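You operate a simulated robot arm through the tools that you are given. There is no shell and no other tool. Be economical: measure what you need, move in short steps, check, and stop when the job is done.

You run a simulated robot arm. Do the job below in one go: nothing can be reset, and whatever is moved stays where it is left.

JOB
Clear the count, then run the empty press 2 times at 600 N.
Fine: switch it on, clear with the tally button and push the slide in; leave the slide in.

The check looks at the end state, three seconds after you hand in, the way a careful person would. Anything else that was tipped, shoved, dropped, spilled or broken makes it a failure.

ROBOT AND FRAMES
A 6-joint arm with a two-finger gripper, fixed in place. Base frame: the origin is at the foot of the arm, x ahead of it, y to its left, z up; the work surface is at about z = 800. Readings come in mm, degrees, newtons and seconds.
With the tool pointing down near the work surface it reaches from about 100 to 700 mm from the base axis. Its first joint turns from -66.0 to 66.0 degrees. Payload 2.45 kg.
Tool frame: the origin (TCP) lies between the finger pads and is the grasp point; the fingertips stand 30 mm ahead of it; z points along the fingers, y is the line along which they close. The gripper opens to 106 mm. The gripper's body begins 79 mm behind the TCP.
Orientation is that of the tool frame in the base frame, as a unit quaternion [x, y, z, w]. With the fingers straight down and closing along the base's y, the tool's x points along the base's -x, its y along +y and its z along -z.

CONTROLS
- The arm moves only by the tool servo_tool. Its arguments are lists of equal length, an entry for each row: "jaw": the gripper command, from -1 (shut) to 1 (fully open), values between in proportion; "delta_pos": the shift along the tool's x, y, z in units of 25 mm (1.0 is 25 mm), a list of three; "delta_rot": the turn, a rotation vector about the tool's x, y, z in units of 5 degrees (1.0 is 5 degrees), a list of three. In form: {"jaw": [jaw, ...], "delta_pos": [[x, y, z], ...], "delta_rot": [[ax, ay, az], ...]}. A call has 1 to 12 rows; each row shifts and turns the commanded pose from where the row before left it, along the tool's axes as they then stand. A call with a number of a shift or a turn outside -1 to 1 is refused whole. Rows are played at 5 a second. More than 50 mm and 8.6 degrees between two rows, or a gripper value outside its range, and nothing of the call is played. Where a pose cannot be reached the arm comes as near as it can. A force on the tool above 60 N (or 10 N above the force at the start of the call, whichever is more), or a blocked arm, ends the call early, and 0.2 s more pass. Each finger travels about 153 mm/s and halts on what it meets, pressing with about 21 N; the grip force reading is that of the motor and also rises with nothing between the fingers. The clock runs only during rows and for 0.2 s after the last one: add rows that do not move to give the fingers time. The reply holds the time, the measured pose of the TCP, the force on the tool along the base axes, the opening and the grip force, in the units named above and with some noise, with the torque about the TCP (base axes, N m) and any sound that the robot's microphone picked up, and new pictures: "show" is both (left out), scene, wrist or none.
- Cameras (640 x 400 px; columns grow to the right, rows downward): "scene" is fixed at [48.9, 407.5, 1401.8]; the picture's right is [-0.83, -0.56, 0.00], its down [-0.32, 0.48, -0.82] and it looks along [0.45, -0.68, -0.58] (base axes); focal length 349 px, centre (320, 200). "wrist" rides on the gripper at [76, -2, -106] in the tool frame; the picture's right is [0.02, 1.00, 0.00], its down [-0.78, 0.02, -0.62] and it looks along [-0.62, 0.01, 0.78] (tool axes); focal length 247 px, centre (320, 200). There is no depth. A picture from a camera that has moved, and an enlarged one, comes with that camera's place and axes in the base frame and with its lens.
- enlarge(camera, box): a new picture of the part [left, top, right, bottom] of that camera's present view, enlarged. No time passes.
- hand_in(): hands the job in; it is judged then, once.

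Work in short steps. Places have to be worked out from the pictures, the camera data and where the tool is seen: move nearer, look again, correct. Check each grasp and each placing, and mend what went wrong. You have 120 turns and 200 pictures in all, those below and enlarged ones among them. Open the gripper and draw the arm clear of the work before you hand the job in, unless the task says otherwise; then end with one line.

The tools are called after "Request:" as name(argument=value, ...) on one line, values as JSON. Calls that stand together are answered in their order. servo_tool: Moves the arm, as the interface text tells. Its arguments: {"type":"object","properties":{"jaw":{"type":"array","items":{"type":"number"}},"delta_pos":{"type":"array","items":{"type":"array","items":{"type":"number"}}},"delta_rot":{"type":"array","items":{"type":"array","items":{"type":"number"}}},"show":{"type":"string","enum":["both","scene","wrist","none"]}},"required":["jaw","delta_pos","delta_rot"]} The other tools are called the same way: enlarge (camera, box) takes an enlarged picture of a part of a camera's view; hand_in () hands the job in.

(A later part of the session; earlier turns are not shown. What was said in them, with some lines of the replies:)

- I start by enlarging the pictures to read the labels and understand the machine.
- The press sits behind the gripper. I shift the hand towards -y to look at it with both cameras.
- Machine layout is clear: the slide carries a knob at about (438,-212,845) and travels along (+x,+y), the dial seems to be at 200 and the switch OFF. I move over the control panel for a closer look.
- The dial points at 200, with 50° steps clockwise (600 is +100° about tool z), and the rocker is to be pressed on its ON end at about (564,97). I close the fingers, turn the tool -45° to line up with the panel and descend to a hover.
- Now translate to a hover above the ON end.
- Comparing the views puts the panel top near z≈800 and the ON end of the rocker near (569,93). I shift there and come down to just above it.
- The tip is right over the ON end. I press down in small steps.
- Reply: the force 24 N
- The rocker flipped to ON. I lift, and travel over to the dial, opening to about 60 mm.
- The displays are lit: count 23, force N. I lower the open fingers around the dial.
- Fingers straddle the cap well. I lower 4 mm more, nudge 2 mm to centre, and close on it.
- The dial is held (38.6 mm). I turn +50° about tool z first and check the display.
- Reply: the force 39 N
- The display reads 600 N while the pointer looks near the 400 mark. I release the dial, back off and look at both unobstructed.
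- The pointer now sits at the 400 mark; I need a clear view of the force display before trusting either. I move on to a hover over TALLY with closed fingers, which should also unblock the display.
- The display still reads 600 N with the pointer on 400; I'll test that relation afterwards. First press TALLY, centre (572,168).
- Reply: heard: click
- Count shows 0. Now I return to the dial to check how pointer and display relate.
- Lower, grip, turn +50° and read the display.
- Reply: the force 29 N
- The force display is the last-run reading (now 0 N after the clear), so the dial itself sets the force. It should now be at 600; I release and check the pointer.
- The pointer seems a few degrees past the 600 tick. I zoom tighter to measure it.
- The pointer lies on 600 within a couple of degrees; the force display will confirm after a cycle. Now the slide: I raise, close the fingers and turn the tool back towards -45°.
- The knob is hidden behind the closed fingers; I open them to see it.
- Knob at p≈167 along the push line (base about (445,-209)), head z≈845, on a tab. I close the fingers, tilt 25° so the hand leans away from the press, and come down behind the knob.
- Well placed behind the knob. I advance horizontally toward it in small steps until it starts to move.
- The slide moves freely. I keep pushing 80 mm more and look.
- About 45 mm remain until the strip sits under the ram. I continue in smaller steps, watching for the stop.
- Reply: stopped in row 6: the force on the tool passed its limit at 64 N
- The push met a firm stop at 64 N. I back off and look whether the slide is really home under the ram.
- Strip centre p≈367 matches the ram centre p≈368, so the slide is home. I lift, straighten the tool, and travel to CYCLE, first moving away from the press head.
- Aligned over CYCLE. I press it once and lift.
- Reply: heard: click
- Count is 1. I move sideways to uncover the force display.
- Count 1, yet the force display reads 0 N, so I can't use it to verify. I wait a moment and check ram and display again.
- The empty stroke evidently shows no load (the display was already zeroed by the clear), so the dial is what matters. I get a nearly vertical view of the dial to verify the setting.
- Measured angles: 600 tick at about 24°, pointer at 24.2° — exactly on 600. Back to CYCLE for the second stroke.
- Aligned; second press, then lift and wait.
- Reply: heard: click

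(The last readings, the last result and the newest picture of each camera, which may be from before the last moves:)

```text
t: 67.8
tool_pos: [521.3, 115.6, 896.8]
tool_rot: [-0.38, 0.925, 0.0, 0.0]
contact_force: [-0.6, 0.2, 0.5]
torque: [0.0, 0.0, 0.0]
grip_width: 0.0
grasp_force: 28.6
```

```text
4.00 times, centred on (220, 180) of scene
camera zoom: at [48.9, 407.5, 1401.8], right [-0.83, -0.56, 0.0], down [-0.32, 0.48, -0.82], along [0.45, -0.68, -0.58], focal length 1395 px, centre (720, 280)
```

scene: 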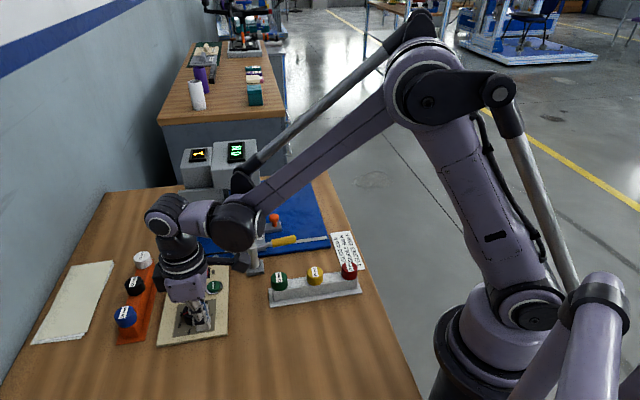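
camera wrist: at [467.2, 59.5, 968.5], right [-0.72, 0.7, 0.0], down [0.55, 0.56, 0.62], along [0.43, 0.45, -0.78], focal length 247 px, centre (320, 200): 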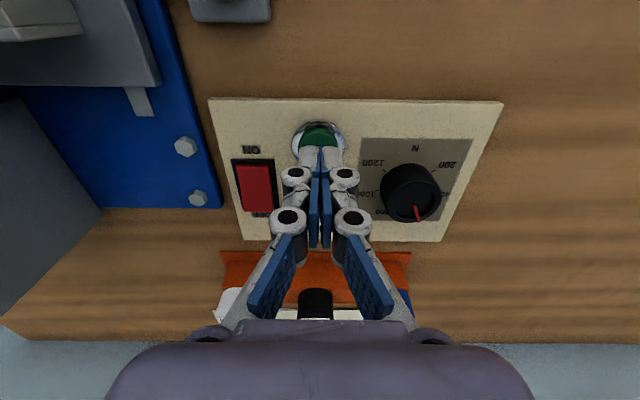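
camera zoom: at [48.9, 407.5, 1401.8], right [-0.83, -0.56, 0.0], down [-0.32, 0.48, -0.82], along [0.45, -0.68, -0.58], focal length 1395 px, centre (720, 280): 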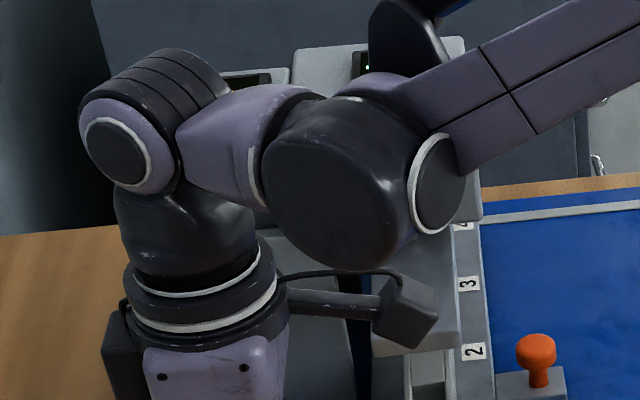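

Clicked. I draw the arm well clear upwards and back toward the base, opening the gripper, and then read the count.

Request:
servo_tool(jaw=[-1, -1, -1, 0, 1, 1, 1, 1, 1, 1, 1], delta_pos=[[0, 0, -1], [0, 0, -1], [0, 0, -1], [1, 0, -0.5], [1, 0, -0.5], [1, 0, 0], [1, 0, 0], [1, 0, 0], [1, 0, 0], [1, 0, 0], [0, 0, 0]], delta_rot=[[0, 0, 0], [0, 0, 0], [0, 0, 0], [0, 0, 0], [0, 0, 0], [0, 0, 0], [0, 0, 0], [0, 0, 0], [0, 0, 0], [0, 0, 0], [0, 0, 0]])

Request:
enlarge(camera="scene", box=[170, 130, 350, 350])

```text
t: 70.2
tool_pos: [396.0, -8.0, 998.7]
tool_rot: [-0.379, 0.925, 0.0, 0.0]
contact_force: [0.3, 0.1, 0.2]
torque: [-0.02, 0.01, 0.02]
grip_width: 106.0
grasp_force: 0.0
camera wrist: at [343.0, -63.6, 1103.9], right [-0.72, 0.7, 0.0], down [0.55, 0.56, 0.62], along [0.43, 0.45, -0.78], focal length 247 px, centre (320, 200)
```

scene: 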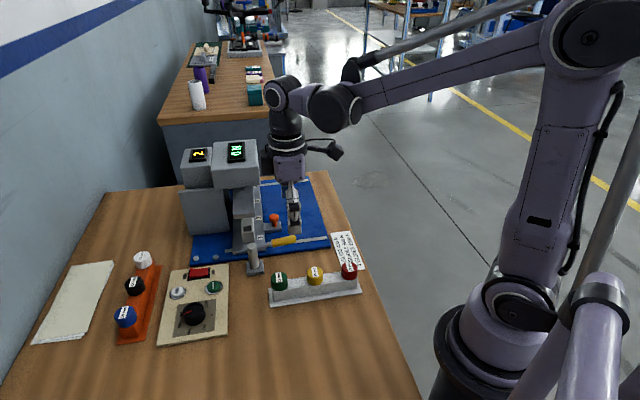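
wrist: 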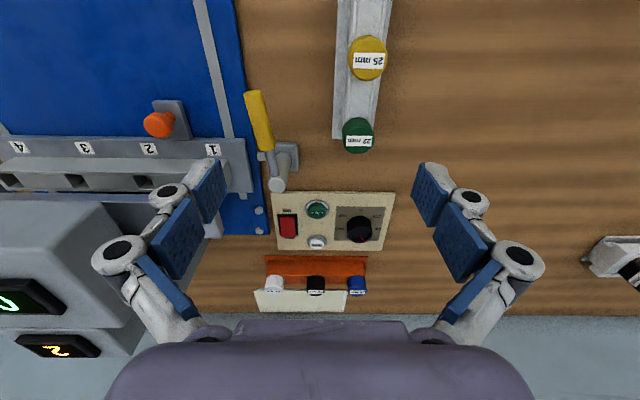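

```text
1.82 times, centred on (260, 240) of scene
camera zoom: at [48.9, 407.5, 1401.8], right [-0.83, -0.56, 0.0], down [-0.32, 0.48, -0.82], along [0.45, -0.68, -0.58], focal length 634 px, centre (429, 127)
```

zoom: 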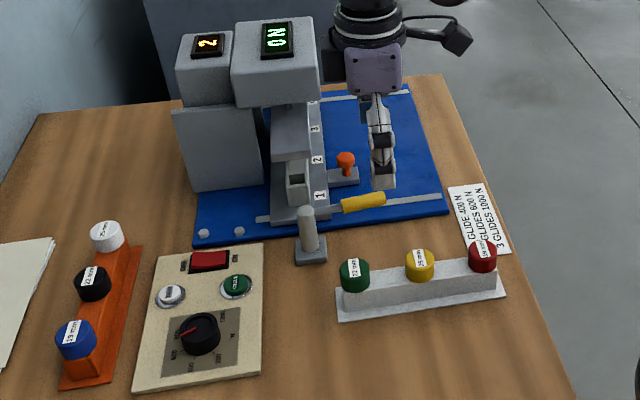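

The readout shows 2, the switch is ON, the dial is at 600 and the slide is in. The gripper is open and clear of the work, so I hand in.

Request:
hand_in()

```text
The job is handed in.
```

I switched the press on, cleared the count with the tally button, pushed the slide in to its stop and left it in. I then ran the empty press twice with the dial on 600 N, and the counter reads 2. The force display reads 0 N after both runs, which I took to mean no load on an empty press, so the 600 N rests on the dial setting alone.
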